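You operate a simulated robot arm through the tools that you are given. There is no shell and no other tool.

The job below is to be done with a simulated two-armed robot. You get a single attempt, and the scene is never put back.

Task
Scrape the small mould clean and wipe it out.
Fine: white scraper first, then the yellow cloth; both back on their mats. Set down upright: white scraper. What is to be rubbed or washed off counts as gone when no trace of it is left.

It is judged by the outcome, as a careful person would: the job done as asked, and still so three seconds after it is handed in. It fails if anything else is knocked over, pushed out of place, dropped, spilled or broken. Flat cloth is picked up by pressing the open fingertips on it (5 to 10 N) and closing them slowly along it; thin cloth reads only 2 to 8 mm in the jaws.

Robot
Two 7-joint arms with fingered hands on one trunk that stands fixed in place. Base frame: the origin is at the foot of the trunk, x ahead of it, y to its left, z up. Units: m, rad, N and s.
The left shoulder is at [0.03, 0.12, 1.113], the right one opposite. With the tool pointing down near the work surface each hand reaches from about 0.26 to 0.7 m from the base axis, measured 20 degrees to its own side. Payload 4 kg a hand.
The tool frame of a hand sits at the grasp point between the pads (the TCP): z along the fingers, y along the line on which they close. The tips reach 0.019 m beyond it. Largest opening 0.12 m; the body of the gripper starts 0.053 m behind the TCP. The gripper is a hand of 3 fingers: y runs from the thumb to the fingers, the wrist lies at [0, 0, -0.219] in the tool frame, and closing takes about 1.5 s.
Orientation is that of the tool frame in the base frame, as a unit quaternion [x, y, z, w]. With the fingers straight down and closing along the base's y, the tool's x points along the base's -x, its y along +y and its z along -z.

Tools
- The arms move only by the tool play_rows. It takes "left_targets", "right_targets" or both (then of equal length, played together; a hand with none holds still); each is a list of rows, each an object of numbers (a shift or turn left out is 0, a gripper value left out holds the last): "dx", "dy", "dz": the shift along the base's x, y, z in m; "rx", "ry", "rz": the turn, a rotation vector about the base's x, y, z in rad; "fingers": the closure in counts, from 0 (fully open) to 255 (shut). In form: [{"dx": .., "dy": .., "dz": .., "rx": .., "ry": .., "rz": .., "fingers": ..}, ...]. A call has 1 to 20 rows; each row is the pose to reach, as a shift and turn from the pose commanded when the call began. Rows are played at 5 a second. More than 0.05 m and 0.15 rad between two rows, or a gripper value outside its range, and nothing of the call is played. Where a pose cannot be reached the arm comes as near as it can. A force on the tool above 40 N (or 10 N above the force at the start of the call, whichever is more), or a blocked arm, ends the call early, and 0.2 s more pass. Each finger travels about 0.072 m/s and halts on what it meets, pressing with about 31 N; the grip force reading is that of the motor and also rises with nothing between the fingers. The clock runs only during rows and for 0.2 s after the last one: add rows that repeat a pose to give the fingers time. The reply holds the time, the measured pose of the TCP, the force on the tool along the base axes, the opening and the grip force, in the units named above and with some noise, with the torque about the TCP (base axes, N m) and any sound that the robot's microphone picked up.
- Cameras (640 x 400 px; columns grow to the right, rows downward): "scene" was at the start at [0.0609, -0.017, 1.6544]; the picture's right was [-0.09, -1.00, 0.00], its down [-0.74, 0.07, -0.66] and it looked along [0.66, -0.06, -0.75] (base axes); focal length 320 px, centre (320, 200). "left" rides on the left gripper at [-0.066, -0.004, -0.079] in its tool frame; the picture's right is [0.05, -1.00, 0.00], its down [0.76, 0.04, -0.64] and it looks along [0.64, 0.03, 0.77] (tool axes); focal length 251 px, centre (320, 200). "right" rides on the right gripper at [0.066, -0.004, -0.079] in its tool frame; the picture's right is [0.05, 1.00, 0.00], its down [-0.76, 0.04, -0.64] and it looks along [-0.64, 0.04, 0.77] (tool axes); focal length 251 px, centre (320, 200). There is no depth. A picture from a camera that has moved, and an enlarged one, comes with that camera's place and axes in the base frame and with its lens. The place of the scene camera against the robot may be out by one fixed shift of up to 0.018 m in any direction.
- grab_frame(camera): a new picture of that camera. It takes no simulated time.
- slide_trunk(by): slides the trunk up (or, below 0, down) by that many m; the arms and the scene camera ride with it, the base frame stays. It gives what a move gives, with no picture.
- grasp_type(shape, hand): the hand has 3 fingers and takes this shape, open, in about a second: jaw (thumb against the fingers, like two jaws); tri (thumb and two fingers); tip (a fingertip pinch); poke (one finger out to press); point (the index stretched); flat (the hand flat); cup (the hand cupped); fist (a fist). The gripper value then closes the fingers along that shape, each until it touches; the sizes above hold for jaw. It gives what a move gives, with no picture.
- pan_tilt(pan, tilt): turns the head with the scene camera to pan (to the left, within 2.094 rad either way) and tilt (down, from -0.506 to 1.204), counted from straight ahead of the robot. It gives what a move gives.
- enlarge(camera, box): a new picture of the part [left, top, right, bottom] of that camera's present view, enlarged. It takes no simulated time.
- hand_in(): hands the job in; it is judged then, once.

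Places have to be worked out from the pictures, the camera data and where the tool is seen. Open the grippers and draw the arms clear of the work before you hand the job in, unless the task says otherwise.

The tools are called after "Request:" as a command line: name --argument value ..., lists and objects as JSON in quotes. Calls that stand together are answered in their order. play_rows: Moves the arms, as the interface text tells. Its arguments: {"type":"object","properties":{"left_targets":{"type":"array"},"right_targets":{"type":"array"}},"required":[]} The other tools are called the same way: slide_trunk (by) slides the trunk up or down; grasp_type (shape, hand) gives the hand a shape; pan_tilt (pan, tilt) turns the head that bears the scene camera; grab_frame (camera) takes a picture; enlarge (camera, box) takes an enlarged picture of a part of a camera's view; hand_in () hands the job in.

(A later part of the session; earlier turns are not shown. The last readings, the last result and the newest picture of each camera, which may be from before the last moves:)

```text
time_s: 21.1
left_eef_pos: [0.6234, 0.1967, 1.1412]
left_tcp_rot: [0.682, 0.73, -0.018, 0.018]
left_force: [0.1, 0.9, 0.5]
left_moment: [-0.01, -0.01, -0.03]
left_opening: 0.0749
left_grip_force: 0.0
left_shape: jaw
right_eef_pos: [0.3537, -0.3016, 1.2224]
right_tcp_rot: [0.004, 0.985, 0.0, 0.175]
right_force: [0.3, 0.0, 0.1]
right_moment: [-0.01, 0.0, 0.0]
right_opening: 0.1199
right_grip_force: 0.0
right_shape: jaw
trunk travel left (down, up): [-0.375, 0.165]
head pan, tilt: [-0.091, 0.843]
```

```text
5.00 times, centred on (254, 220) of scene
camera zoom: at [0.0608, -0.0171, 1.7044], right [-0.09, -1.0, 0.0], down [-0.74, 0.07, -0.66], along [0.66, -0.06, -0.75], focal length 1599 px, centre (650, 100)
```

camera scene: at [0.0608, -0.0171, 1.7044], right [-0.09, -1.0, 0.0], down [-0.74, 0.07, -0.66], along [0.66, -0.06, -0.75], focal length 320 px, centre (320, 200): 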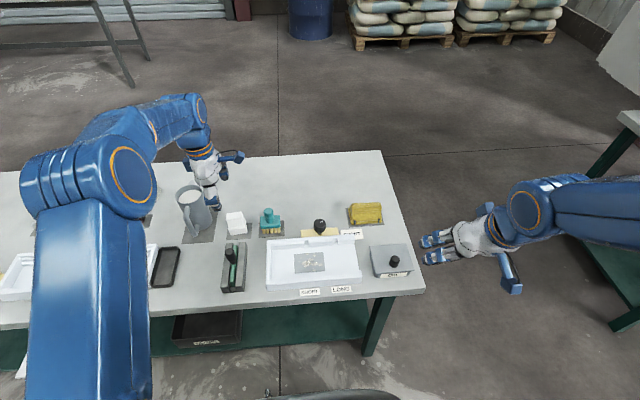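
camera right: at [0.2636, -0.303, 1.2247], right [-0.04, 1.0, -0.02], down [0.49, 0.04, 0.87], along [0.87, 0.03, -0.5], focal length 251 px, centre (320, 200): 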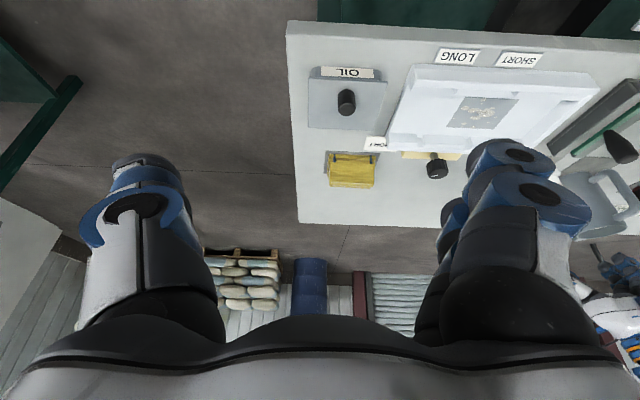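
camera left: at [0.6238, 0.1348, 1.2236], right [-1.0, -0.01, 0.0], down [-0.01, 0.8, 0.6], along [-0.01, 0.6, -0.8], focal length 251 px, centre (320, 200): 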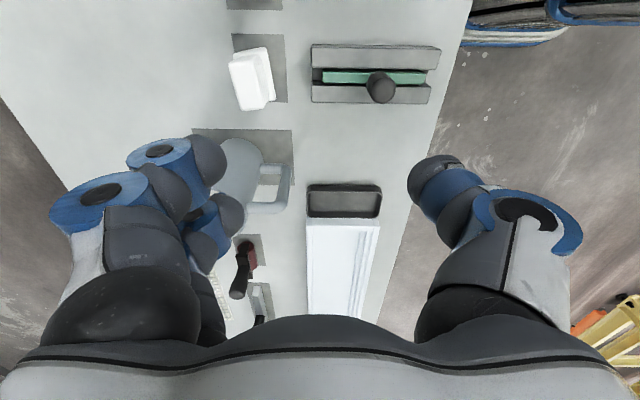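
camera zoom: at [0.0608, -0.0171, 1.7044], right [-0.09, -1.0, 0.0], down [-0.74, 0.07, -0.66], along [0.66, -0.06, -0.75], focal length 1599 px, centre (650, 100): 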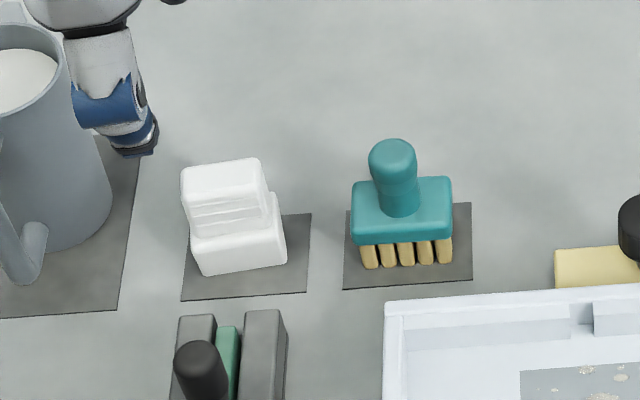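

The scraper is turned about 0.12 rad and its grip centre is near (0.702,0.202). I align the yaw and tilt and move to just above it at z≈1.0.

Request:
play_rows --left_targets '[{"dx": 0.02, "dy": 0.001, "dz": -0.03, "rx": 0.012, "ry": -0.008, "rz": 0.012}, {"dx": 0.04, "dy": 0.002, "dz": -0.06, "rx": 0.024, "ry": -0.016, "rz": 0.024}, {"dx": 0.06, "dy": 0.004, "dz": -0.09, "rx": 0.038, "ry": -0.024, "rz": 0.04}, {"dx": 0.0786, "dy": 0.0053, "dz": -0.12, "rx": 0.051, "ry": -0.035, "rz": 0.05}, {"dx": 0.0786, "dy": 0.0053, "dz": -0.141, "rx": 0.051, "ry": -0.035, "rz": 0.05}, {"dx": 0.0786, "dy": 0.0053, "dz": -0.141, "rx": 0.051, "ry": -0.035, "rz": 0.05}]'

Request:
grab_frame --camera "left"

Request:
enlarge --camera "scene" --box '[150, 150, 310, 250]'

```text
time_s: 22.5
left_eef_pos: [0.6756, 0.2019, 1.0044]
left_tcp_rot: [0.663, 0.748, 0.014, 0.014]
left_force: [0.4, -0.4, 0.1]
left_moment: [0.01, -0.01, 0.02]
left_opening: 0.0748
left_grip_force: 0.1
left_shape: jaw
left hand out of reach, approached as far as the arm can: row 3, 4, 5, 6
right_eef_pos: [0.3538, -0.3009, 1.2215]
right_tcp_rot: [0.003, 0.985, -0.001, 0.175]
right_force: [0.2, -0.2, -0.6]
right_moment: [-0.01, 0.02, -0.01]
right_opening: 0.1199
right_grip_force: 0.1
right_shape: jaw
trunk travel left (down, up): [-0.375, 0.165]
head pan, tilt: [-0.091, 0.843]
```

```text
taken
camera left: at [0.6771, 0.1361, 1.0833], right [-1.0, -0.07, -0.04], down [-0.08, 0.76, 0.64], along [-0.01, 0.64, -0.76], focal length 251 px, centre (320, 200)
```

left: 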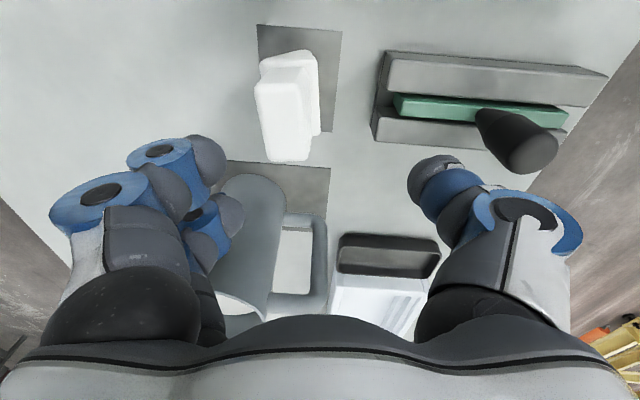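

```text
4.00 times, centred on (230, 200) of scene
camera zoom: at [0.0608, -0.0174, 1.7044], right [-0.09, -1.0, 0.0], down [-0.74, 0.07, -0.66], along [0.66, -0.06, -0.75], focal length 1279 px, centre (680, 200)
```

zoom: 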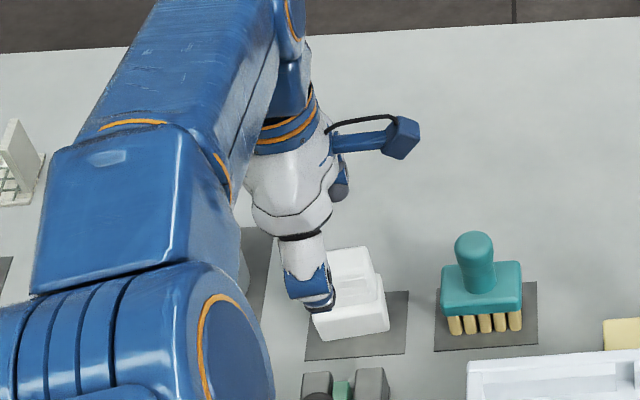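

The arm stops at x≈0.676 with the tool vertical, so a different shoulder height or a tilt is needed. I test whether a higher trunk gives more reach, staying above everything.

Request:
slide_trunk --by 0.12

Request:
play_rows --left_targets '[{"dz": -0.04}, {"dz": -0.08}, {"dz": -0.12}, {"dx": 0.013, "dz": -0.12}, {"dx": 0.0265, "dz": -0.12}, {"dx": 0.0265, "dz": -0.12}]'

```text
time_s: 24.0
left_eef_pos: [0.6772, 0.2034, 1.1248]
left_tcp_rot: [0.664, 0.748, 0.014, 0.013]
left_force: [-0.7, 0.4, -1.0]
left_moment: [0.0, -0.01, 0.0]
left_opening: 0.075
left_grip_force: 0.1
left_shape: jaw
right_eef_pos: [0.3541, -0.2997, 1.3421]
right_tcp_rot: [0.003, 0.984, 0.0, 0.176]
right_force: [-0.3, -0.3, 0.9]
right_moment: [0.03, 0.01, -0.03]
right_opening: 0.1199
right_grip_force: 0.1
right_shape: jaw
trunk travel left (down, up): [-0.495, 0.045]
head pan, tilt: [-0.091, 0.843]
```

```text
time_s: 25.4
left_eef_pos: [0.6493, 0.2014, 1.0167]
left_tcp_rot: [0.663, 0.748, 0.013, 0.014]
left_force: [-0.2, -0.1, -0.1]
left_moment: [0.0, -0.02, -0.02]
left_opening: 0.075
left_grip_force: 0.0
left_shape: jaw
left hand out of reach, approached as far as the arm can: row 1, 2, 3, 4, 5, 6
right_eef_pos: [0.3537, -0.3009, 1.3416]
right_tcp_rot: [0.004, 0.984, -0.001, 0.176]
right_force: [-0.6, -0.9, -0.3]
right_moment: [0.0, 0.02, 0.05]
right_opening: 0.12
right_grip_force: 0.2
right_shape: jaw
trunk travel left (down, up): [-0.495, 0.045]
head pan, tilt: [-0.091, 0.843]
```

A higher trunk makes reach worse; the fits say the best wrist height is about 0.16 m above the nominal shoulder, so the trunk should go down about 0.27 m from here. I first lift the hand 0.30 m and add tilt, then lower the trunk.

Request:
play_rows --left_targets '[{"dz": 0.045, "ry": -0.02}, {"dz": 0.09, "ry": -0.04}, {"dz": 0.135, "ry": -0.06}, {"dz": 0.18, "ry": -0.08}, {"dz": 0.225, "ry": -0.1}, {"dz": 0.27, "ry": -0.1}, {"dz": 0.3, "ry": -0.1}, {"dz": 0.3, "ry": -0.1}]'

```text
time_s: 27.2
left_eef_pos: [0.6468, 0.2037, 1.318]
left_tcp_rot: [0.662, 0.746, 0.047, 0.05]
left_force: [-0.4, 0.4, -0.2]
left_moment: [-0.01, 0.01, -0.02]
left_opening: 0.0746
left_grip_force: 0.1
left_shape: jaw
right_eef_pos: [0.3533, -0.3, 1.3428]
right_tcp_rot: [0.003, 0.984, -0.001, 0.175]
right_force: [0.5, -0.6, -0.5]
right_moment: [-0.01, -0.03, -0.01]
right_opening: 0.12
right_grip_force: 0.1
right_shape: jaw
trunk travel left (down, up): [-0.495, 0.045]
head pan, tilt: [-0.091, 0.843]
```

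Reached. I lower the trunk in two steps, checking clearance between.

Request:
slide_trunk --by -0.15

Request:
grab_frame --camera "scene"

```text
time_s: 29.0
left_eef_pos: [0.6467, 0.2042, 1.1668]
left_tcp_rot: [0.662, 0.746, 0.047, 0.051]
left_force: [0.3, 0.2, 0.2]
left_moment: [-0.02, -0.01, 0.01]
left_opening: 0.0748
left_grip_force: 0.0
left_shape: jaw
right_eef_pos: [0.3526, -0.3005, 1.1927]
right_tcp_rot: [0.003, 0.985, -0.001, 0.175]
right_force: [-0.4, -0.5, 0.1]
right_moment: [-0.01, 0.0, -0.02]
right_opening: 0.1201
right_grip_force: 0.1
right_shape: jaw
trunk travel left (down, up): [-0.345, 0.195]
head pan, tilt: [-0.091, 0.843]
```

```text
taken
camera scene: at [0.0607, -0.017, 1.6745], right [-0.09, -1.0, 0.0], down [-0.74, 0.07, -0.66], along [0.66, -0.06, -0.75], focal length 320 px, centre (320, 200)
```

scene: 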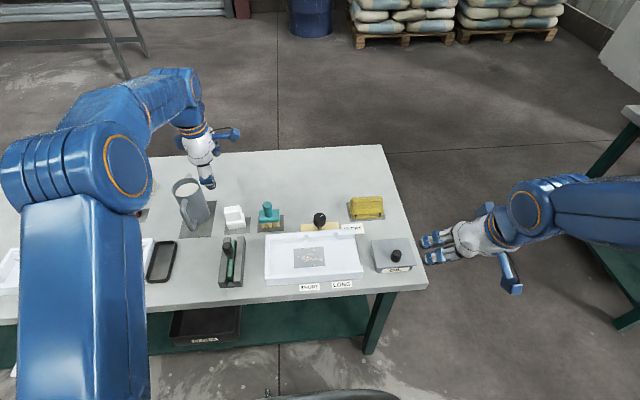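

Plenty of clearance for the elbow; I lower the trunk the remaining 0.12 m, which leaves the hand at z≈1.047.

Request:
slide_trunk --by -0.12

Request:
grab_frame --camera "left"

Request:
enlarge --camera "scene" --box '[150, 130, 310, 230]'

```text
time_s: 30.5
left_eef_pos: [0.6468, 0.204, 1.0475]
left_tcp_rot: [0.662, 0.746, 0.048, 0.052]
left_force: [0.3, -0.2, -0.4]
left_moment: [-0.02, 0.01, 0.04]
left_opening: 0.0748
left_grip_force: 0.1
left_shape: jaw
right_eef_pos: [0.3544, -0.301, 1.0726]
right_tcp_rot: [0.003, 0.984, -0.001, 0.176]
right_force: [0.0, 0.1, -0.9]
right_moment: [-0.03, -0.01, 0.01]
right_opening: 0.1199
right_grip_force: 0.1
right_shape: jaw
trunk travel left (down, up): [-0.225, 0.315]
head pan, tilt: [-0.091, 0.843]
```

```text
taken
camera left: at [0.6395, 0.1375, 1.1258], right [-0.99, -0.07, -0.14], down [-0.14, 0.76, 0.63], along [0.06, 0.64, -0.76], focal length 251 px, centre (320, 200)
```

left: 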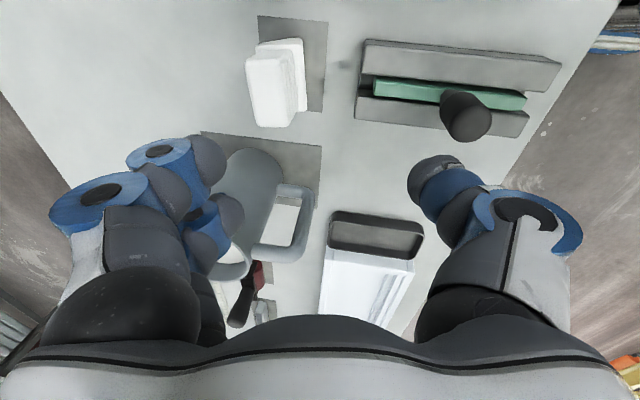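

```text
4.00 times, centred on (230, 180) of scene
camera zoom: at [0.0606, -0.017, 1.5545], right [-0.09, -1.0, 0.0], down [-0.74, 0.07, -0.66], along [0.66, -0.06, -0.75], focal length 1279 px, centre (680, 280)
```

zoom: 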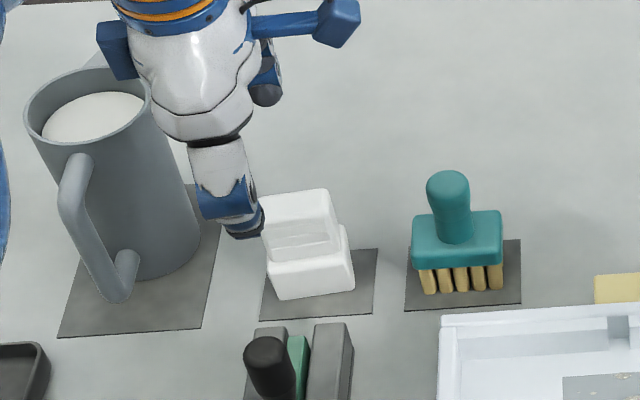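

The view is good; I zoom once more on the scraper from the left camera to refine its pose before descending.

Request:
enlarge --camera "left" --box '[215, 10, 375, 110]'

Request:
enlarge --camera "left" --box '[215, 60, 375, 160]'

```text
4.00 times, centred on (295, 60) of left
camera zoom: at [0.6395, 0.1375, 1.1258], right [-0.99, -0.07, -0.14], down [-0.14, 0.76, 0.63], along [0.06, 0.64, -0.76], focal length 1006 px, centre (420, 760)
```

zoom: 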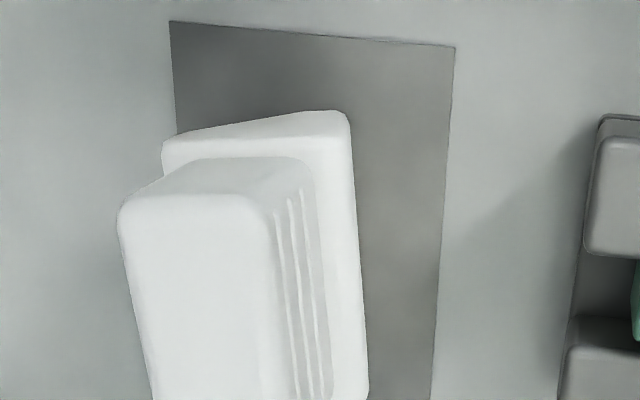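

```text
4.00 times, centred on (295, 110) of left
camera zoom: at [0.6395, 0.1375, 1.1258], right [-0.99, -0.07, -0.14], down [-0.14, 0.76, 0.63], along [0.06, 0.64, -0.76], focal length 1006 px, centre (420, 560)
```

zoom: 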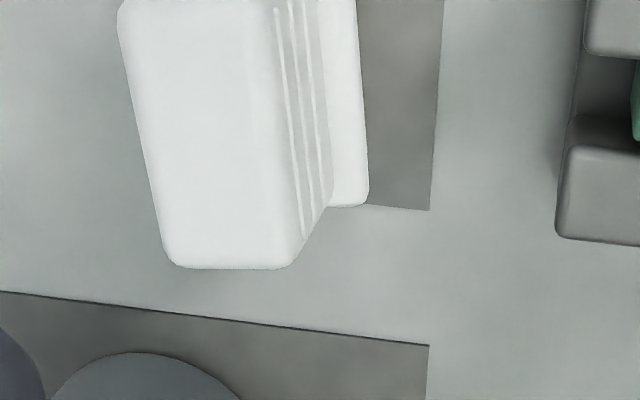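

The grip centre is at (0.702,0.202), yaw about 0.08 rad. I move over it and descend to z≈0.965 with a touch more tilt, then check.

Request:
play_rows --left_targets '[{"dx": 0.02, "dy": -0.001, "dz": -0.01, "ry": -0.01, "rz": -0.015}, {"dx": 0.04, "dy": -0.002, "dz": -0.02, "ry": -0.02, "rz": -0.03}, {"dx": 0.0556, "dy": -0.002, "dz": -0.03, "ry": -0.02, "rz": -0.03}, {"dx": 0.0556, "dy": -0.002, "dz": -0.05, "ry": -0.02, "rz": -0.03}, {"dx": 0.0556, "dy": -0.002, "dz": -0.07, "ry": -0.02, "rz": -0.03}, {"dx": 0.0556, "dy": -0.002, "dz": -0.082, "ry": -0.02, "rz": -0.03}, {"dx": 0.0556, "dy": -0.002, "dz": -0.082, "ry": -0.02, "rz": -0.03}]'

Request:
grab_frame --camera "left"

Request:
enlarge --camera "scene" --box '[150, 130, 310, 230]'

```text
time_s: 32.1
left_eef_pos: [0.7028, 0.2016, 0.9639]
left_tcp_rot: [0.673, 0.735, 0.053, 0.06]
left_force: [0.7, -0.3, 0.4]
left_moment: [-0.04, -0.01, -0.02]
left_opening: 0.0749
left_grip_force: 0.1
left_shape: jaw
right_eef_pos: [0.3544, -0.3016, 1.0727]
right_tcp_rot: [0.004, 0.984, -0.001, 0.175]
right_force: [-0.9, 0.4, 0.3]
right_moment: [-0.01, 0.02, -0.01]
right_opening: 0.1199
right_grip_force: 0.1
right_shape: jaw
trunk travel left (down, up): [-0.225, 0.315]
head pan, tilt: [-0.091, 0.843]
```

```text
taken
camera left: at [0.692, 0.136, 1.0422], right [-0.99, -0.04, -0.16], down [-0.13, 0.77, 0.63], along [0.1, 0.64, -0.76], focal length 251 px, centre (320, 200)
```

left: 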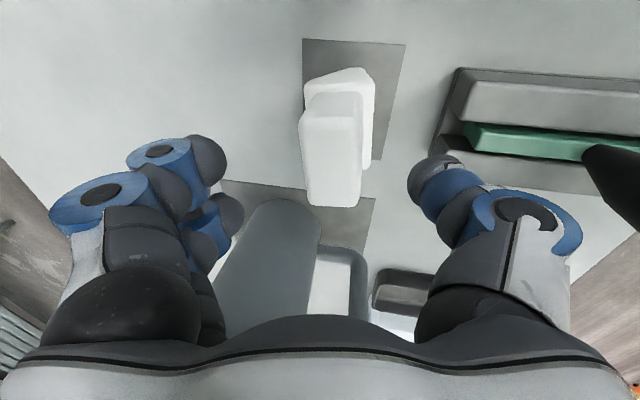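

```text
4.00 times, centred on (230, 180) of scene
camera zoom: at [0.0609, -0.017, 1.5544], right [-0.09, -1.0, 0.0], down [-0.74, 0.07, -0.66], along [0.66, -0.06, -0.75], focal length 1279 px, centre (680, 280)
```

zoom: 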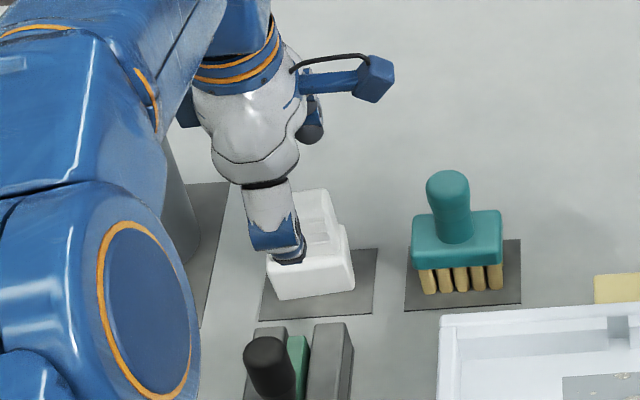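

Aligned over the scraper. I descend slowly to the grip height z≈0.927.

Request:
play_rows --left_targets '[{"dz": -0.01}, {"dz": -0.02}, {"dz": -0.03}, {"dz": -0.037}, {"dz": -0.037}]'

Request:
grab_frame --camera "left"

Request:
enlarge --camera "scene" --box '[190, 150, 318, 230]'

```text
time_s: 33.3
left_eef_pos: [0.7021, 0.2021, 0.9285]
left_tcp_rot: [0.672, 0.736, 0.053, 0.06]
left_force: [0.3, -0.1, -0.4]
left_moment: [-0.01, 0.0, 0.02]
left_opening: 0.0746
left_grip_force: 0.0
left_shape: jaw
right_eef_pos: [0.3529, -0.3017, 1.0727]
right_tcp_rot: [0.004, 0.984, -0.001, 0.177]
right_force: [-1.1, 0.8, -0.2]
right_moment: [-0.03, 0.03, 0.01]
right_opening: 0.1198
right_grip_force: 0.1
right_shape: jaw
trunk travel left (down, up): [-0.225, 0.315]
head pan, tilt: [-0.091, 0.843]
```

```text
taken
camera left: at [0.6922, 0.1357, 1.0059], right [-0.99, -0.04, -0.16], down [-0.13, 0.77, 0.63], along [0.1, 0.64, -0.76], focal length 251 px, centre (320, 200)
```

left: 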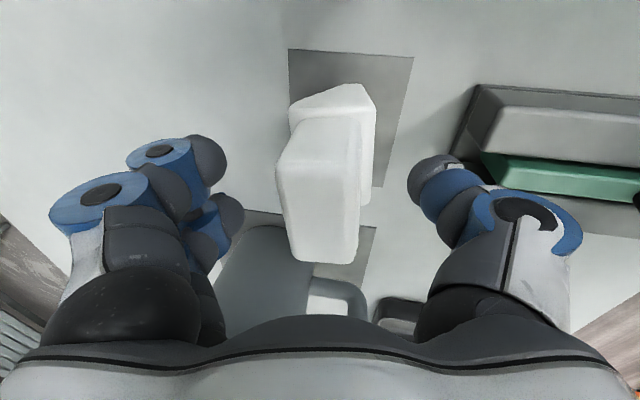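

```text
5.00 times, centred on (254, 190) of scene
camera zoom: at [0.0607, -0.017, 1.5544], right [-0.09, -1.0, 0.0], down [-0.74, 0.07, -0.66], along [0.66, -0.06, -0.75], focal length 1599 px, centre (650, 250)
```

zoom: 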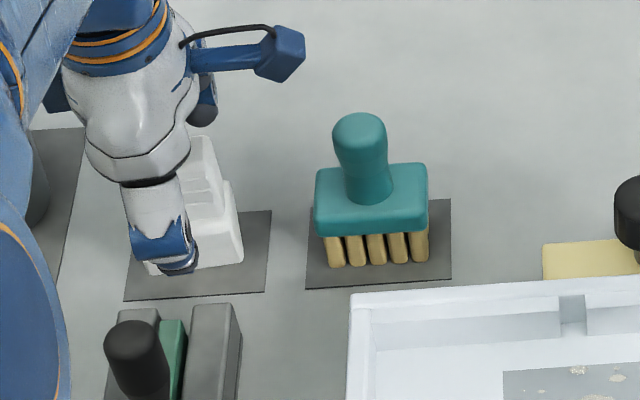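

The grip lies centred between thumb and the two fingers in both directions. I close slowly on the ridged faces.

Request:
play_rows --left_targets '[{"fingers": 110}, {"fingers": 124}, {"fingers": 138}, {"fingers": 150}, {"fingers": 160}, {"fingers": 170}, {"fingers": 180}, {"fingers": 190}, {"fingers": 200}, {"fingers": 210}, {"fingers": 220}, {"fingers": 220}]'

Request:
grab_frame --camera "left"

Request:
enlarge --camera "scene" --box '[190, 150, 318, 230]'

```text
time_s: 35.9
left_eef_pos: [0.7028, 0.2025, 0.9283]
left_tcp_rot: [0.672, 0.736, 0.053, 0.06]
left_force: [0.2, -0.1, 1.5]
left_moment: [0.05, 0.03, 0.0]
left_opening: 0.023
left_grip_force: 31.2
left_shape: jaw
right_eef_pos: [0.3544, -0.3008, 1.0718]
right_tcp_rot: [0.003, 0.985, -0.001, 0.174]
right_force: [-0.3, 0.5, 0.5]
right_moment: [-0.02, 0.02, 0.02]
right_opening: 0.12
right_grip_force: 0.0
right_shape: jaw
trunk travel left (down, up): [-0.225, 0.315]
head pan, tilt: [-0.091, 0.843]
```

```text
taken
camera left: at [0.6923, 0.1357, 1.0058], right [-0.99, -0.04, -0.16], down [-0.13, 0.77, 0.63], along [0.1, 0.64, -0.76], focal length 251 px, centre (320, 200)
```

left: 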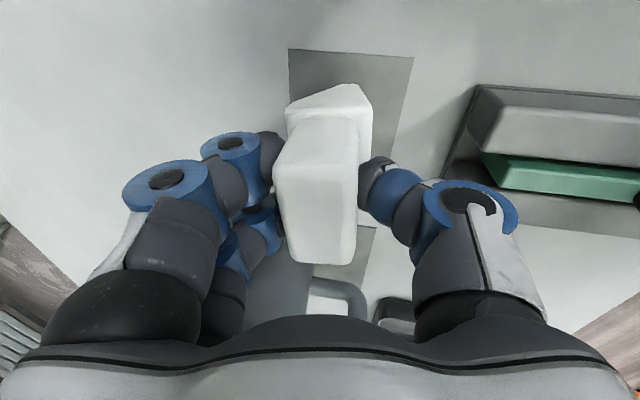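

```text
5.00 times, centred on (254, 190) of scene
camera zoom: at [0.0611, -0.0169, 1.5544], right [-0.09, -1.0, 0.0], down [-0.74, 0.07, -0.66], along [0.66, -0.06, -0.75], focal length 1599 px, centre (650, 250)
```

zoom: 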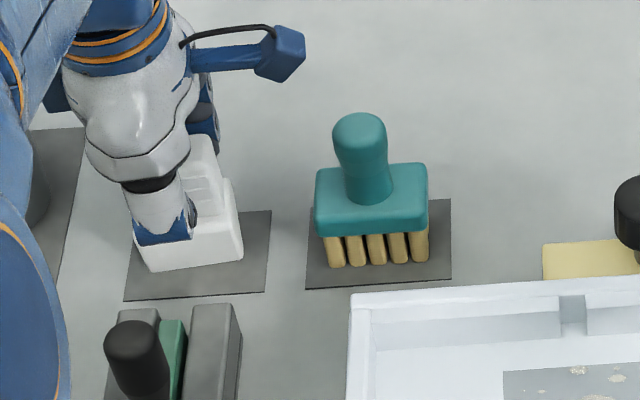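

Gripped with a 23 mm opening and 31 N, the scraper unmoved. I lift it straight up and look how it hangs.

Request:
play_rows --left_targets '[{"dz": 0.01}, {"dz": 0.025}, {"dz": 0.05}, {"dz": 0.08}, {"dz": 0.11}, {"dz": 0.11}]'

Request:
grab_frame --camera "left"

Request:
enlarge --camera "scene" --box '[190, 130, 318, 210]'

```text
time_s: 37.3
left_eef_pos: [0.7024, 0.202, 1.0371]
left_tcp_rot: [0.672, 0.736, 0.052, 0.059]
left_force: [0.6, 0.3, -1.7]
left_moment: [0.02, 0.02, -0.02]
left_opening: 0.0232
left_grip_force: 30.7
left_shape: jaw
right_eef_pos: [0.3539, -0.3016, 1.0729]
right_tcp_rot: [0.002, 0.984, -0.001, 0.176]
right_force: [0.2, -0.5, 0.4]
right_moment: [-0.01, 0.01, -0.02]
right_opening: 0.1198
right_grip_force: 0.0
right_shape: jaw
trunk travel left (down, up): [-0.225, 0.315]
head pan, tilt: [-0.091, 0.843]
```

```text
taken
camera left: at [0.6915, 0.1357, 1.1161], right [-0.99, -0.04, -0.16], down [-0.13, 0.77, 0.63], along [0.1, 0.64, -0.76], focal length 251 px, centre (320, 200)
```

left: 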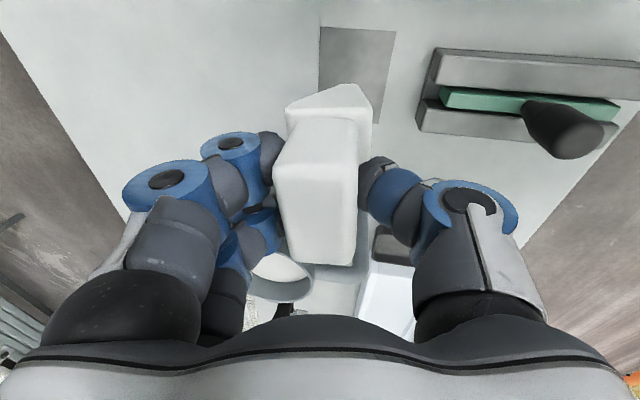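

```text
5.00 times, centred on (254, 170) of scene
camera zoom: at [0.0611, -0.0168, 1.5544], right [-0.09, -1.0, 0.0], down [-0.74, 0.07, -0.66], along [0.66, -0.06, -0.75], focal length 1599 px, centre (650, 350)
```

zoom: 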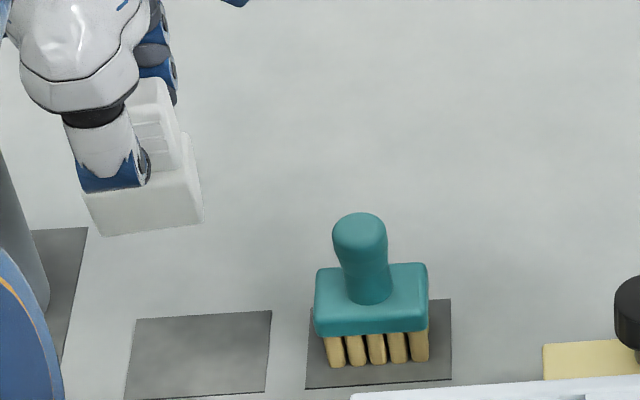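

The scraper hangs upright and did not shift in the hand; its bottom is about 0.067 m below the TCP. I carry it at z≈1.06 over to the +y end of the mould, squaring its yaw.

Request:
play_rows --left_targets '[{"dz": 0.025}, {"dx": -0.02, "dy": -0.02, "dz": 0.025, "rz": -0.01}, {"dx": -0.045, "dy": -0.045, "dz": 0.025, "rz": -0.02}, {"dx": -0.07, "dy": -0.07, "dz": 0.025, "rz": -0.04}, {"dx": -0.095, "dy": -0.095, "dz": 0.025, "rz": -0.06}, {"dx": -0.12, "dy": -0.12, "dz": 0.025, "rz": -0.08}, {"dx": -0.146, "dy": -0.145, "dz": 0.025, "rz": -0.08}, {"dx": -0.146, "dy": -0.155, "dz": 0.025, "rz": -0.08}, {"dx": -0.146, "dy": -0.155, "dz": 0.025, "rz": -0.08}]'

Request:
grab_frame --camera "left"

Request:
grab_frame --camera "scene"

Request:
enlarge --camera "scene" --box '[240, 150, 400, 250]'

```text
time_s: 39.3
left_eef_pos: [0.5553, 0.049, 1.0632]
left_tcp_rot: [0.701, 0.708, 0.051, 0.062]
left_force: [0.2, 0.0, -2.3]
left_moment: [0.03, -0.01, 0.0]
left_opening: 0.0229
left_grip_force: 31.0
left_shape: jaw
left hand out of reach, approached as far as the arm can: row 1
right_eef_pos: [0.3541, -0.3012, 1.0708]
right_tcp_rot: [0.004, 0.984, -0.001, 0.176]
right_force: [0.3, 0.1, 0.9]
right_moment: [0.0, -0.03, -0.01]
right_opening: 0.1199
right_grip_force: 0.2
right_shape: jaw
trunk travel left (down, up): [-0.225, 0.315]
head pan, tilt: [-0.091, 0.843]
```

```text
taken
camera left: at [0.5392, -0.0174, 1.1424], right [-0.99, 0.04, -0.16], down [-0.07, 0.77, 0.63], along [0.15, 0.63, -0.76], focal length 251 px, centre (320, 200)
```

left: 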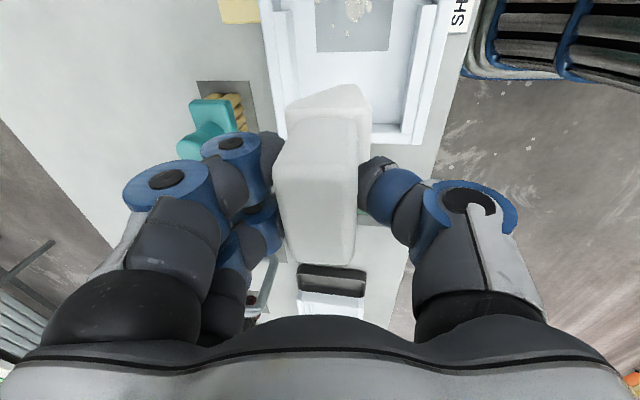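

```text
taken
camera scene: at [0.0603, -0.017, 1.5544], right [-0.09, -1.0, 0.0], down [-0.74, 0.07, -0.66], along [0.66, -0.06, -0.75], focal length 320 px, centre (320, 200)
```

scene: 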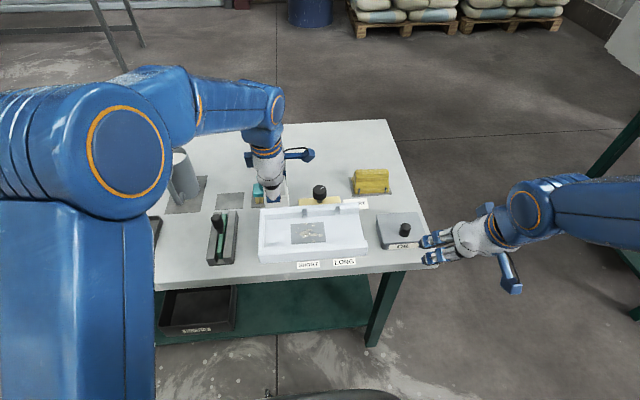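

```text
4.00 times, centred on (320, 200) of scene
camera zoom: at [0.0603, -0.017, 1.5544], right [-0.09, -1.0, 0.0], down [-0.74, 0.07, -0.66], along [0.66, -0.06, -0.75], focal length 1279 px, centre (320, 200)
```

zoom: 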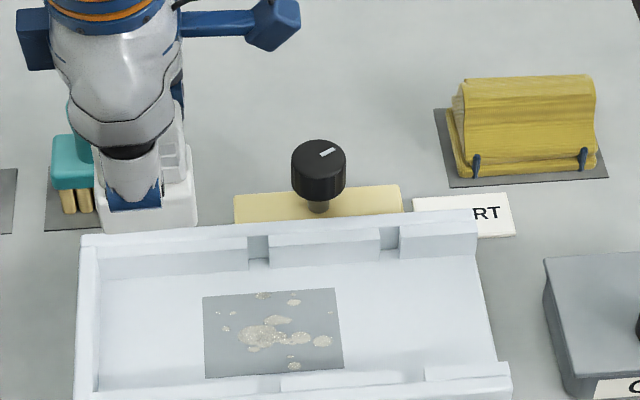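

The patch reads x 0.520–0.588 with its +y edge at 0.0245, agreeing with before; free floor runs about x 0.506–0.612. I lower the scraper to just above the floor.

Request:
play_rows --left_targets '[{"dz": -0.03}, {"dz": -0.06}, {"dz": -0.085}, {"dz": -0.1}, {"dz": -0.108}, {"dz": -0.108}]'

Request:
grab_frame --camera "left"

Request:
enlarge --camera "scene" --box '[240, 170, 400, 270]'

```text
time_s: 40.7
left_eef_pos: [0.555, 0.0464, 0.9554]
left_tcp_rot: [0.701, 0.708, 0.05, 0.062]
left_force: [-0.2, -0.5, -1.8]
left_moment: [0.03, 0.05, -0.03]
left_opening: 0.0226
left_grip_force: 31.0
left_shape: jaw
right_eef_pos: [0.3528, -0.3015, 1.0721]
right_tcp_rot: [0.003, 0.985, -0.001, 0.175]
right_force: [0.1, 0.2, -0.2]
right_moment: [0.02, -0.02, 0.0]
right_opening: 0.1198
right_grip_force: 0.0
right_shape: jaw
trunk travel left (down, up): [-0.225, 0.315]
head pan, tilt: [-0.091, 0.843]
```

```text
taken
camera left: at [0.5389, -0.0184, 1.0324], right [-0.99, 0.04, -0.16], down [-0.07, 0.77, 0.63], along [0.15, 0.63, -0.76], focal length 251 px, centre (320, 200)
```

left: 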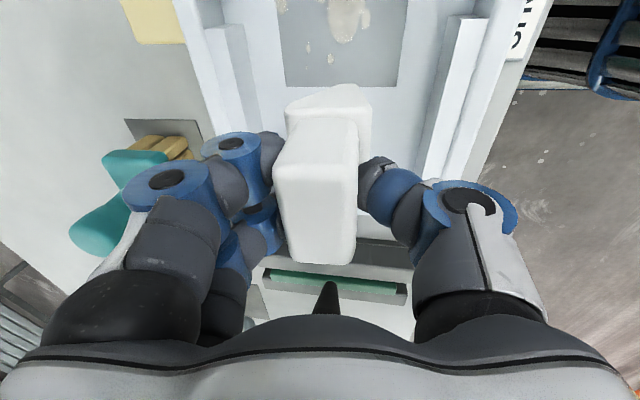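

```text
4.00 times, centred on (320, 220) of scene
camera zoom: at [0.0607, -0.017, 1.5544], right [-0.09, -1.0, 0.0], down [-0.74, 0.07, -0.66], along [0.66, -0.06, -0.75], focal length 1279 px, centre (320, 120)
```

zoom: 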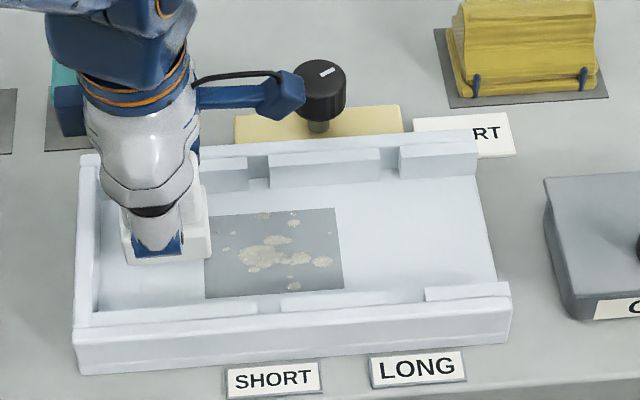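

The scraper is inside the mould clear of all walls. I feel down in small steps for the floor.

Request:
play_rows --left_targets '[{"dz": -0.003}, {"dz": -0.006}, {"dz": -0.009}, {"dz": -0.012}, {"dz": -0.012}]'

```text
time_s: 41.9
left_eef_pos: [0.5559, 0.0475, 0.9436]
left_tcp_rot: [0.701, 0.708, 0.051, 0.062]
left_force: [0.7, -0.7, -1.5]
left_moment: [-0.04, 0.02, 0.02]
left_opening: 0.023
left_grip_force: 30.8
left_shape: jaw
right_eef_pos: [0.3535, -0.3018, 1.0726]
right_tcp_rot: [0.004, 0.985, -0.001, 0.175]
right_force: [0.5, 0.8, 0.0]
right_moment: [0.0, -0.01, 0.01]
right_opening: 0.12
right_grip_force: 0.1
right_shape: jaw
trunk travel left (down, up): [-0.225, 0.315]
head pan, tilt: [-0.091, 0.843]
```

No contact yet at z=0.9436. I continue down in 1.5 mm steps.

Request:
play_rows --left_targets '[{"dz": -0.0015}, {"dz": -0.003}, {"dz": -0.0045}, {"dz": -0.006}, {"dz": -0.006}]'

```text
time_s: 43.1
left_eef_pos: [0.5567, 0.0472, 0.9397]
left_tcp_rot: [0.701, 0.708, 0.052, 0.064]
left_force: [2.0, 0.1, 17.7]
left_moment: [-0.01, 0.06, -0.02]
left_opening: 0.0235
left_grip_force: 30.9
left_shape: jaw
right_eef_pos: [0.3532, -0.3016, 1.0726]
right_tcp_rot: [0.004, 0.984, -0.002, 0.176]
right_force: [-0.3, 0.3, 0.3]
right_moment: [-0.02, 0.03, -0.02]
right_opening: 0.1198
right_grip_force: 0.1
right_shape: jaw
trunk travel left (down, up): [-0.225, 0.315]
head pan, tilt: [-0.091, 0.843]
```

Contact at about z≈0.940 with roughly 20 N; I ease off a little and make a first slow stroke in −y to see the effect.

Request:
play_rows --left_targets '[{"dz": 0.0015}, {"dz": 0.0015, "dy": -0.006}, {"dz": 0.0015, "dy": -0.014}, {"dz": 0.0015, "dy": -0.022}, {"dz": 0.0015, "dy": -0.03}, {"dz": 0.0015, "dy": -0.038}, {"dz": 0.0015, "dy": -0.046}, {"dz": 0.0015, "dy": -0.046}]'

Request:
grab_frame --camera "left"

Request:
enlarge --camera "scene" --box '[240, 170, 400, 270]'

```text
time_s: 44.9
left_eef_pos: [0.5553, -0.0003, 0.9411]
left_tcp_rot: [0.701, 0.708, 0.051, 0.063]
left_force: [0.5, 3.0, 13.0]
left_moment: [0.03, 0.11, -0.03]
left_opening: 0.024
left_grip_force: 31.1
left_shape: jaw
right_eef_pos: [0.3524, -0.2998, 1.0725]
right_tcp_rot: [0.003, 0.984, -0.001, 0.177]
right_force: [0.5, -0.1, 0.0]
right_moment: [-0.03, -0.01, 0.03]
right_opening: 0.1201
right_grip_force: 0.2
right_shape: jaw
trunk travel left (down, up): [-0.225, 0.315]
head pan, tilt: [-0.091, 0.843]
```

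```text
taken
camera left: at [0.5392, -0.0653, 1.018], right [-0.99, 0.04, -0.16], down [-0.07, 0.78, 0.63], along [0.15, 0.63, -0.76], focal length 251 px, centre (320, 200)
```

left: 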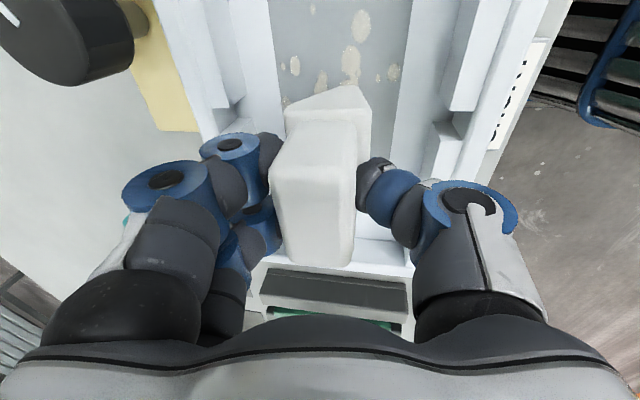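

```text
4.00 times, centred on (320, 220) of scene
camera zoom: at [0.0593, -0.0163, 1.5545], right [-0.09, -1.0, 0.0], down [-0.74, 0.07, -0.67], along [0.66, -0.06, -0.75], focal length 1279 px, centre (320, 120)
```

zoom: 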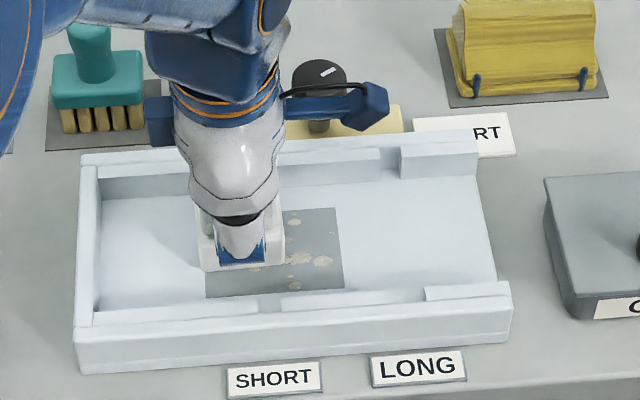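

Spots under the scraper are vanishing and the mould stays in place (force 13 N). I run a serpentine: on to y≈−0.10, shift x by −0.021, and back.

Request:
play_rows --left_targets '[{"dy": -0.012}, {"dy": -0.024}, {"dy": -0.036}, {"dy": -0.048}, {"dy": -0.06}, {"dy": -0.072}, {"dy": -0.084}, {"dy": -0.094}, {"dx": -0.01, "dy": -0.094}, {"dx": -0.021, "dy": -0.094}, {"dx": -0.021, "dy": -0.08}, {"dx": -0.021, "dy": -0.066}, {"dx": -0.021, "dy": -0.052}, {"dx": -0.021, "dy": -0.038}, {"dx": -0.021, "dy": -0.024}, {"dx": -0.021, "dy": -0.01}, {"dx": -0.021, "dy": 0.004}, {"dx": -0.021, "dy": 0.018}, {"dx": -0.021, "dy": 0.032}, {"dx": -0.021, "dy": 0.044}]'

Request:
enlarge --camera "scene" --box '[240, 170, 400, 270]'

Request:
grab_frame --camera "left"

```text
time_s: 49.1
left_eef_pos: [0.5344, 0.0457, 0.9394]
left_tcp_rot: [0.702, 0.708, 0.051, 0.062]
left_force: [0.3, -4.9, 16.5]
left_moment: [-0.02, 0.09, 0.02]
left_opening: 0.0244
left_grip_force: 30.7
left_shape: jaw
right_eef_pos: [0.3531, -0.3018, 1.072]
right_tcp_rot: [0.003, 0.984, -0.001, 0.176]
right_force: [-1.4, 0.5, 0.3]
right_moment: [0.03, -0.01, 0.0]
right_opening: 0.1201
right_grip_force: 0.1
right_shape: jaw
trunk travel left (down, up): [-0.225, 0.315]
head pan, tilt: [-0.091, 0.843]
```

```text
4.00 times, centred on (320, 220) of scene
camera zoom: at [0.0589, -0.0176, 1.5545], right [-0.09, -1.0, 0.0], down [-0.74, 0.07, -0.67], along [0.66, -0.06, -0.75], focal length 1279 px, centre (320, 120)
```

zoom: 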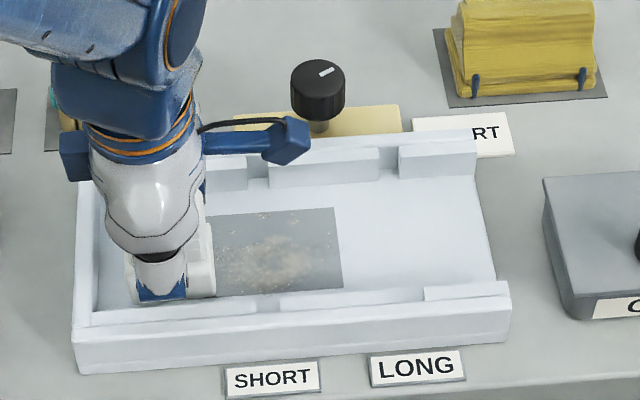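

```text
taken
camera left: at [0.5181, -0.0202, 1.0174], right [-0.99, 0.04, -0.16], down [-0.07, 0.77, 0.63], along [0.15, 0.63, -0.76], focal length 251 px, centre (320, 200)
```

left: 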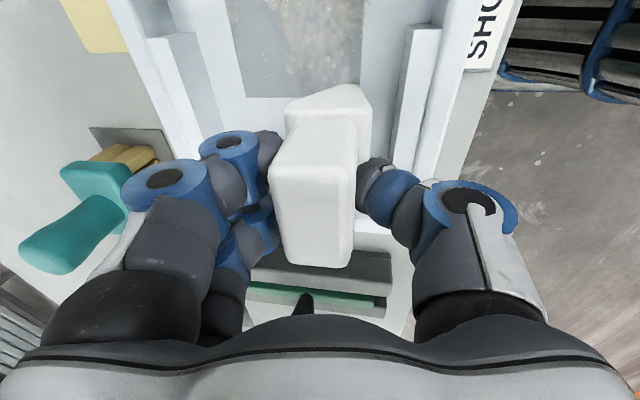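

The thick spots are mostly broken up and only fainter residue remains. I zoom closer on the patch.

Request:
enlarge --camera "scene" --box '[285, 215, 333, 245]'

Request:
enlarge --camera "left" --box '[220, 0, 380, 100]'

```text
13.33 times, centred on (309, 230) of scene
camera zoom: at [0.0589, -0.0176, 1.5545], right [-0.09, -1.0, 0.0], down [-0.74, 0.07, -0.67], along [0.66, -0.06, -0.75], focal length 4263 px, centre (467, -200)
```

zoom: 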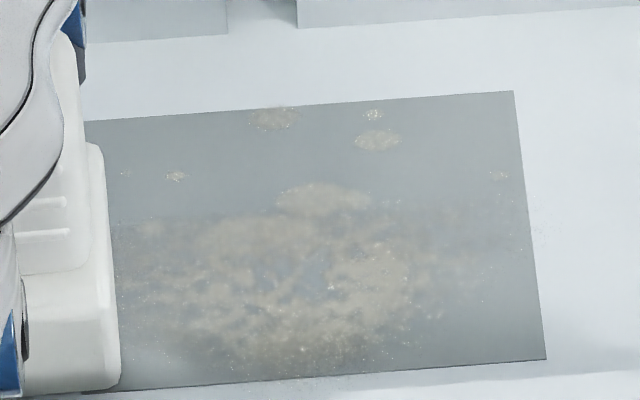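

```text
4.00 times, centred on (300, 50) of left
camera zoom: at [0.5181, -0.0202, 1.0174], right [-0.99, 0.04, -0.16], down [-0.07, 0.77, 0.63], along [0.15, 0.63, -0.76], focal length 1006 px, centre (400, 800)
```

zoom: 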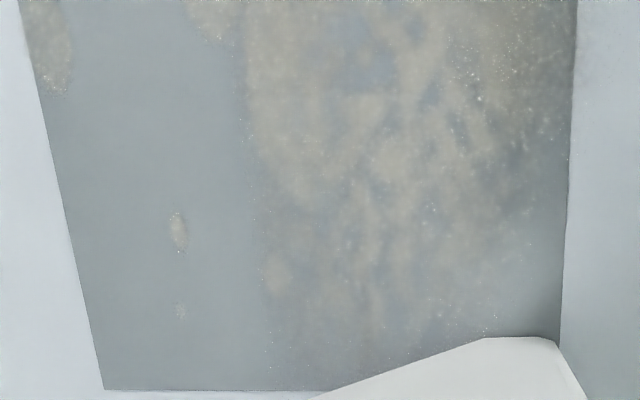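

The scraper breaks the crust into loose smear; the far strip (x>0.572) is still untouched. I shift to x≈0.578 and run strokes there.

Request:
play_rows --left_targets '[{"dx": 0.011}, {"dx": 0.022}, {"dx": 0.033}, {"dx": 0.044}, {"dx": 0.044, "dy": -0.012}, {"dx": 0.044, "dy": -0.024}, {"dx": 0.044, "dy": -0.036}, {"dx": 0.044, "dy": -0.048}, {"dx": 0.044, "dy": -0.06}, {"dx": 0.044, "dy": -0.072}, {"dx": 0.044, "dy": -0.084}, {"dx": 0.044, "dy": -0.096}, {"dx": 0.044, "dy": -0.108}, {"dx": 0.044, "dy": -0.094}, {"dx": 0.044, "dy": -0.076}, {"dx": 0.044, "dy": -0.058}, {"dx": 0.044, "dy": -0.04}, {"dx": 0.044, "dy": -0.022}, {"dx": 0.044, "dy": -0.004}, {"dx": 0.044, "dy": 0.0}]'

Request:
enlarge --camera "scene" --box '[285, 215, 333, 245]'

Request:
enlarge --camera "scene" --box '[240, 170, 400, 270]'

Request:
enlarge --camera "left" --box '[220, 0, 460, 150]'

```text
time_s: 53.3
left_eef_pos: [0.5775, 0.0458, 0.9398]
left_tcp_rot: [0.701, 0.709, 0.051, 0.062]
left_force: [0.3, -4.2, 13.3]
left_moment: [0.0, 0.12, 0.03]
left_opening: 0.0244
left_grip_force: 31.3
left_shape: jaw
right_eef_pos: [0.3526, -0.3021, 1.0716]
right_tcp_rot: [0.003, 0.984, 0.0, 0.177]
right_force: [-0.8, 0.5, -0.3]
right_moment: [-0.01, 0.02, 0.04]
right_opening: 0.1198
right_grip_force: 0.1
right_shape: jaw
trunk travel left (down, up): [-0.225, 0.315]
head pan, tilt: [-0.091, 0.843]
```

```text
13.33 times, centred on (309, 230) of scene
camera zoom: at [0.0592, -0.0178, 1.5545], right [-0.09, -1.0, 0.0], down [-0.74, 0.07, -0.67], along [0.66, -0.06, -0.75], focal length 4263 px, centre (467, -200)
```

zoom: 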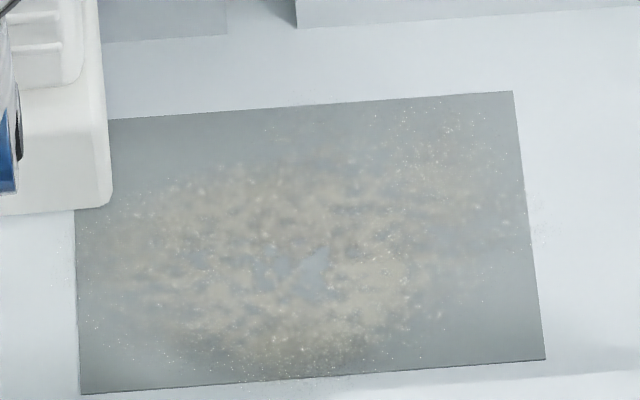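

```text
4.00 times, centred on (320, 220) of scene
camera zoom: at [0.0592, -0.0178, 1.5545], right [-0.09, -1.0, 0.0], down [-0.74, 0.07, -0.67], along [0.66, -0.06, -0.75], focal length 1279 px, centre (320, 120)
```

zoom: 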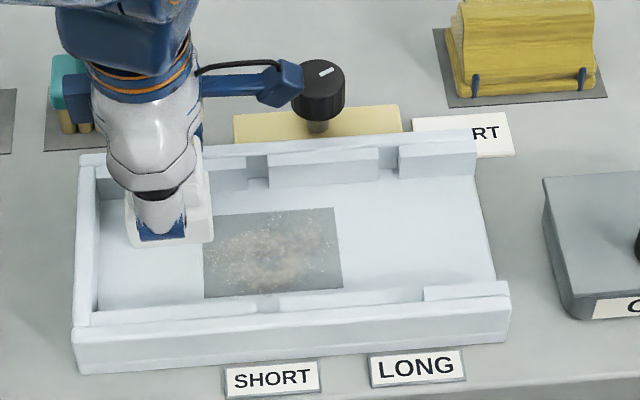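

```text
2.67 times, centred on (340, 75) of left
camera zoom: at [0.5616, -0.0202, 1.0173], right [-0.99, 0.04, -0.16], down [-0.07, 0.77, 0.63], along [0.15, 0.63, -0.76], focal length 670 px, centre (267, 533)
```

zoom: 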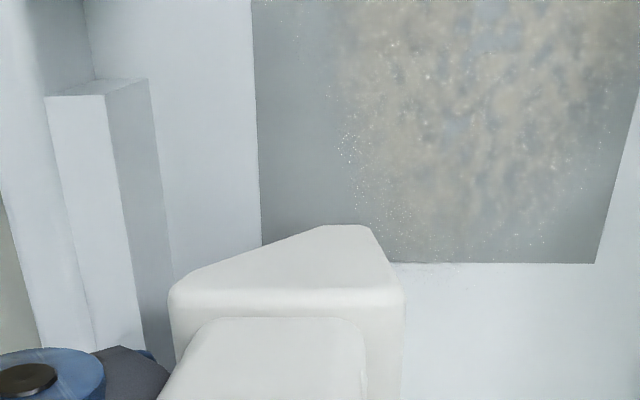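

All crust is loosened but smeared residue remains. I repeat the strokes at x≈0.556 and 0.535 to see whether more scraping thins it.

Request:
play_rows --left_targets '[{"dx": -0.0105}, {"dx": -0.021}, {"dx": -0.021, "dy": -0.0155}, {"dx": -0.021, "dy": -0.031}, {"dx": -0.021, "dy": -0.0465}, {"dx": -0.021, "dy": -0.062}, {"dx": -0.021, "dy": -0.0775}, {"dx": -0.021, "dy": -0.093}, {"dx": -0.021, "dy": -0.108}, {"dx": -0.0315, "dy": -0.108}, {"dx": -0.043, "dy": -0.108}, {"dx": -0.043, "dy": -0.093}, {"dx": -0.043, "dy": -0.0775}, {"dx": -0.043, "dy": -0.062}, {"dx": -0.043, "dy": -0.0465}, {"dx": -0.043, "dy": -0.031}, {"dx": -0.043, "dy": -0.0155}, {"dx": -0.043, "dy": 0.0}, {"dx": -0.043, "dy": 0.004}]'

Request:
enlarge --camera "scene" --box '[285, 215, 333, 245]'

Request:
enlarge --camera "left" --box '[220, 0, 460, 150]'

```text
time_s: 57.3
left_eef_pos: [0.5363, 0.048, 0.9406]
left_tcp_rot: [0.702, 0.708, 0.051, 0.061]
left_force: [0.0, -1.9, 8.3]
left_moment: [-0.05, 0.1, 0.02]
left_opening: 0.0245
left_grip_force: 31.2
left_shape: jaw
right_eef_pos: [0.353, -0.302, 1.0722]
right_tcp_rot: [0.003, 0.984, -0.001, 0.176]
right_force: [0.7, -0.4, 0.5]
right_moment: [0.02, -0.02, -0.02]
right_opening: 0.1198
right_grip_force: 0.1
right_shape: jaw
trunk travel left (down, up): [-0.225, 0.315]
head pan, tilt: [-0.091, 0.843]
```

```text
13.33 times, centred on (309, 230) of scene
camera zoom: at [0.0597, -0.0176, 1.5544], right [-0.09, -1.0, 0.0], down [-0.74, 0.07, -0.66], along [0.66, -0.06, -0.75], focal length 4263 px, centre (467, -200)
```

zoom: 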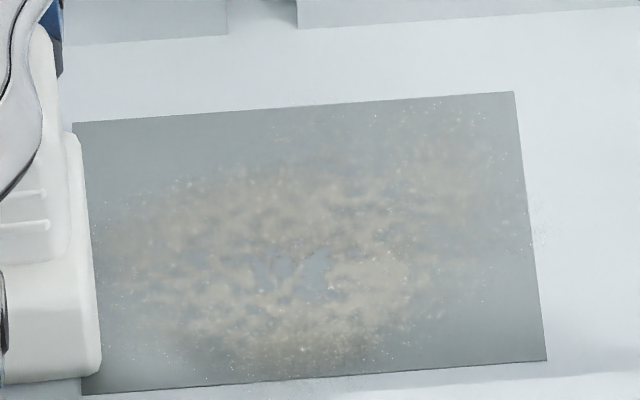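

```text
2.67 times, centred on (340, 75) of left
camera zoom: at [0.5203, -0.0167, 1.0174], right [-0.99, 0.04, -0.16], down [-0.07, 0.77, 0.63], along [0.15, 0.63, -0.76], focal length 670 px, centre (267, 533)
```

zoom: 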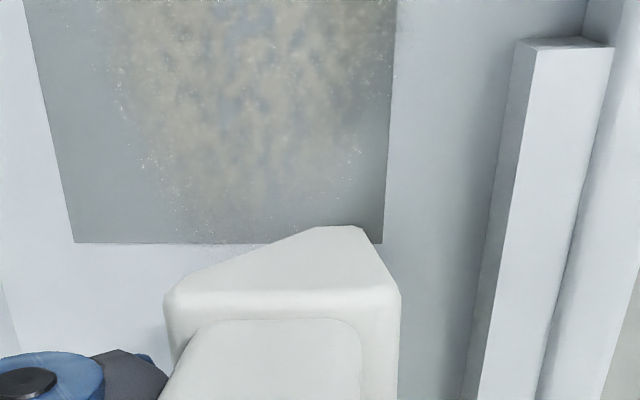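

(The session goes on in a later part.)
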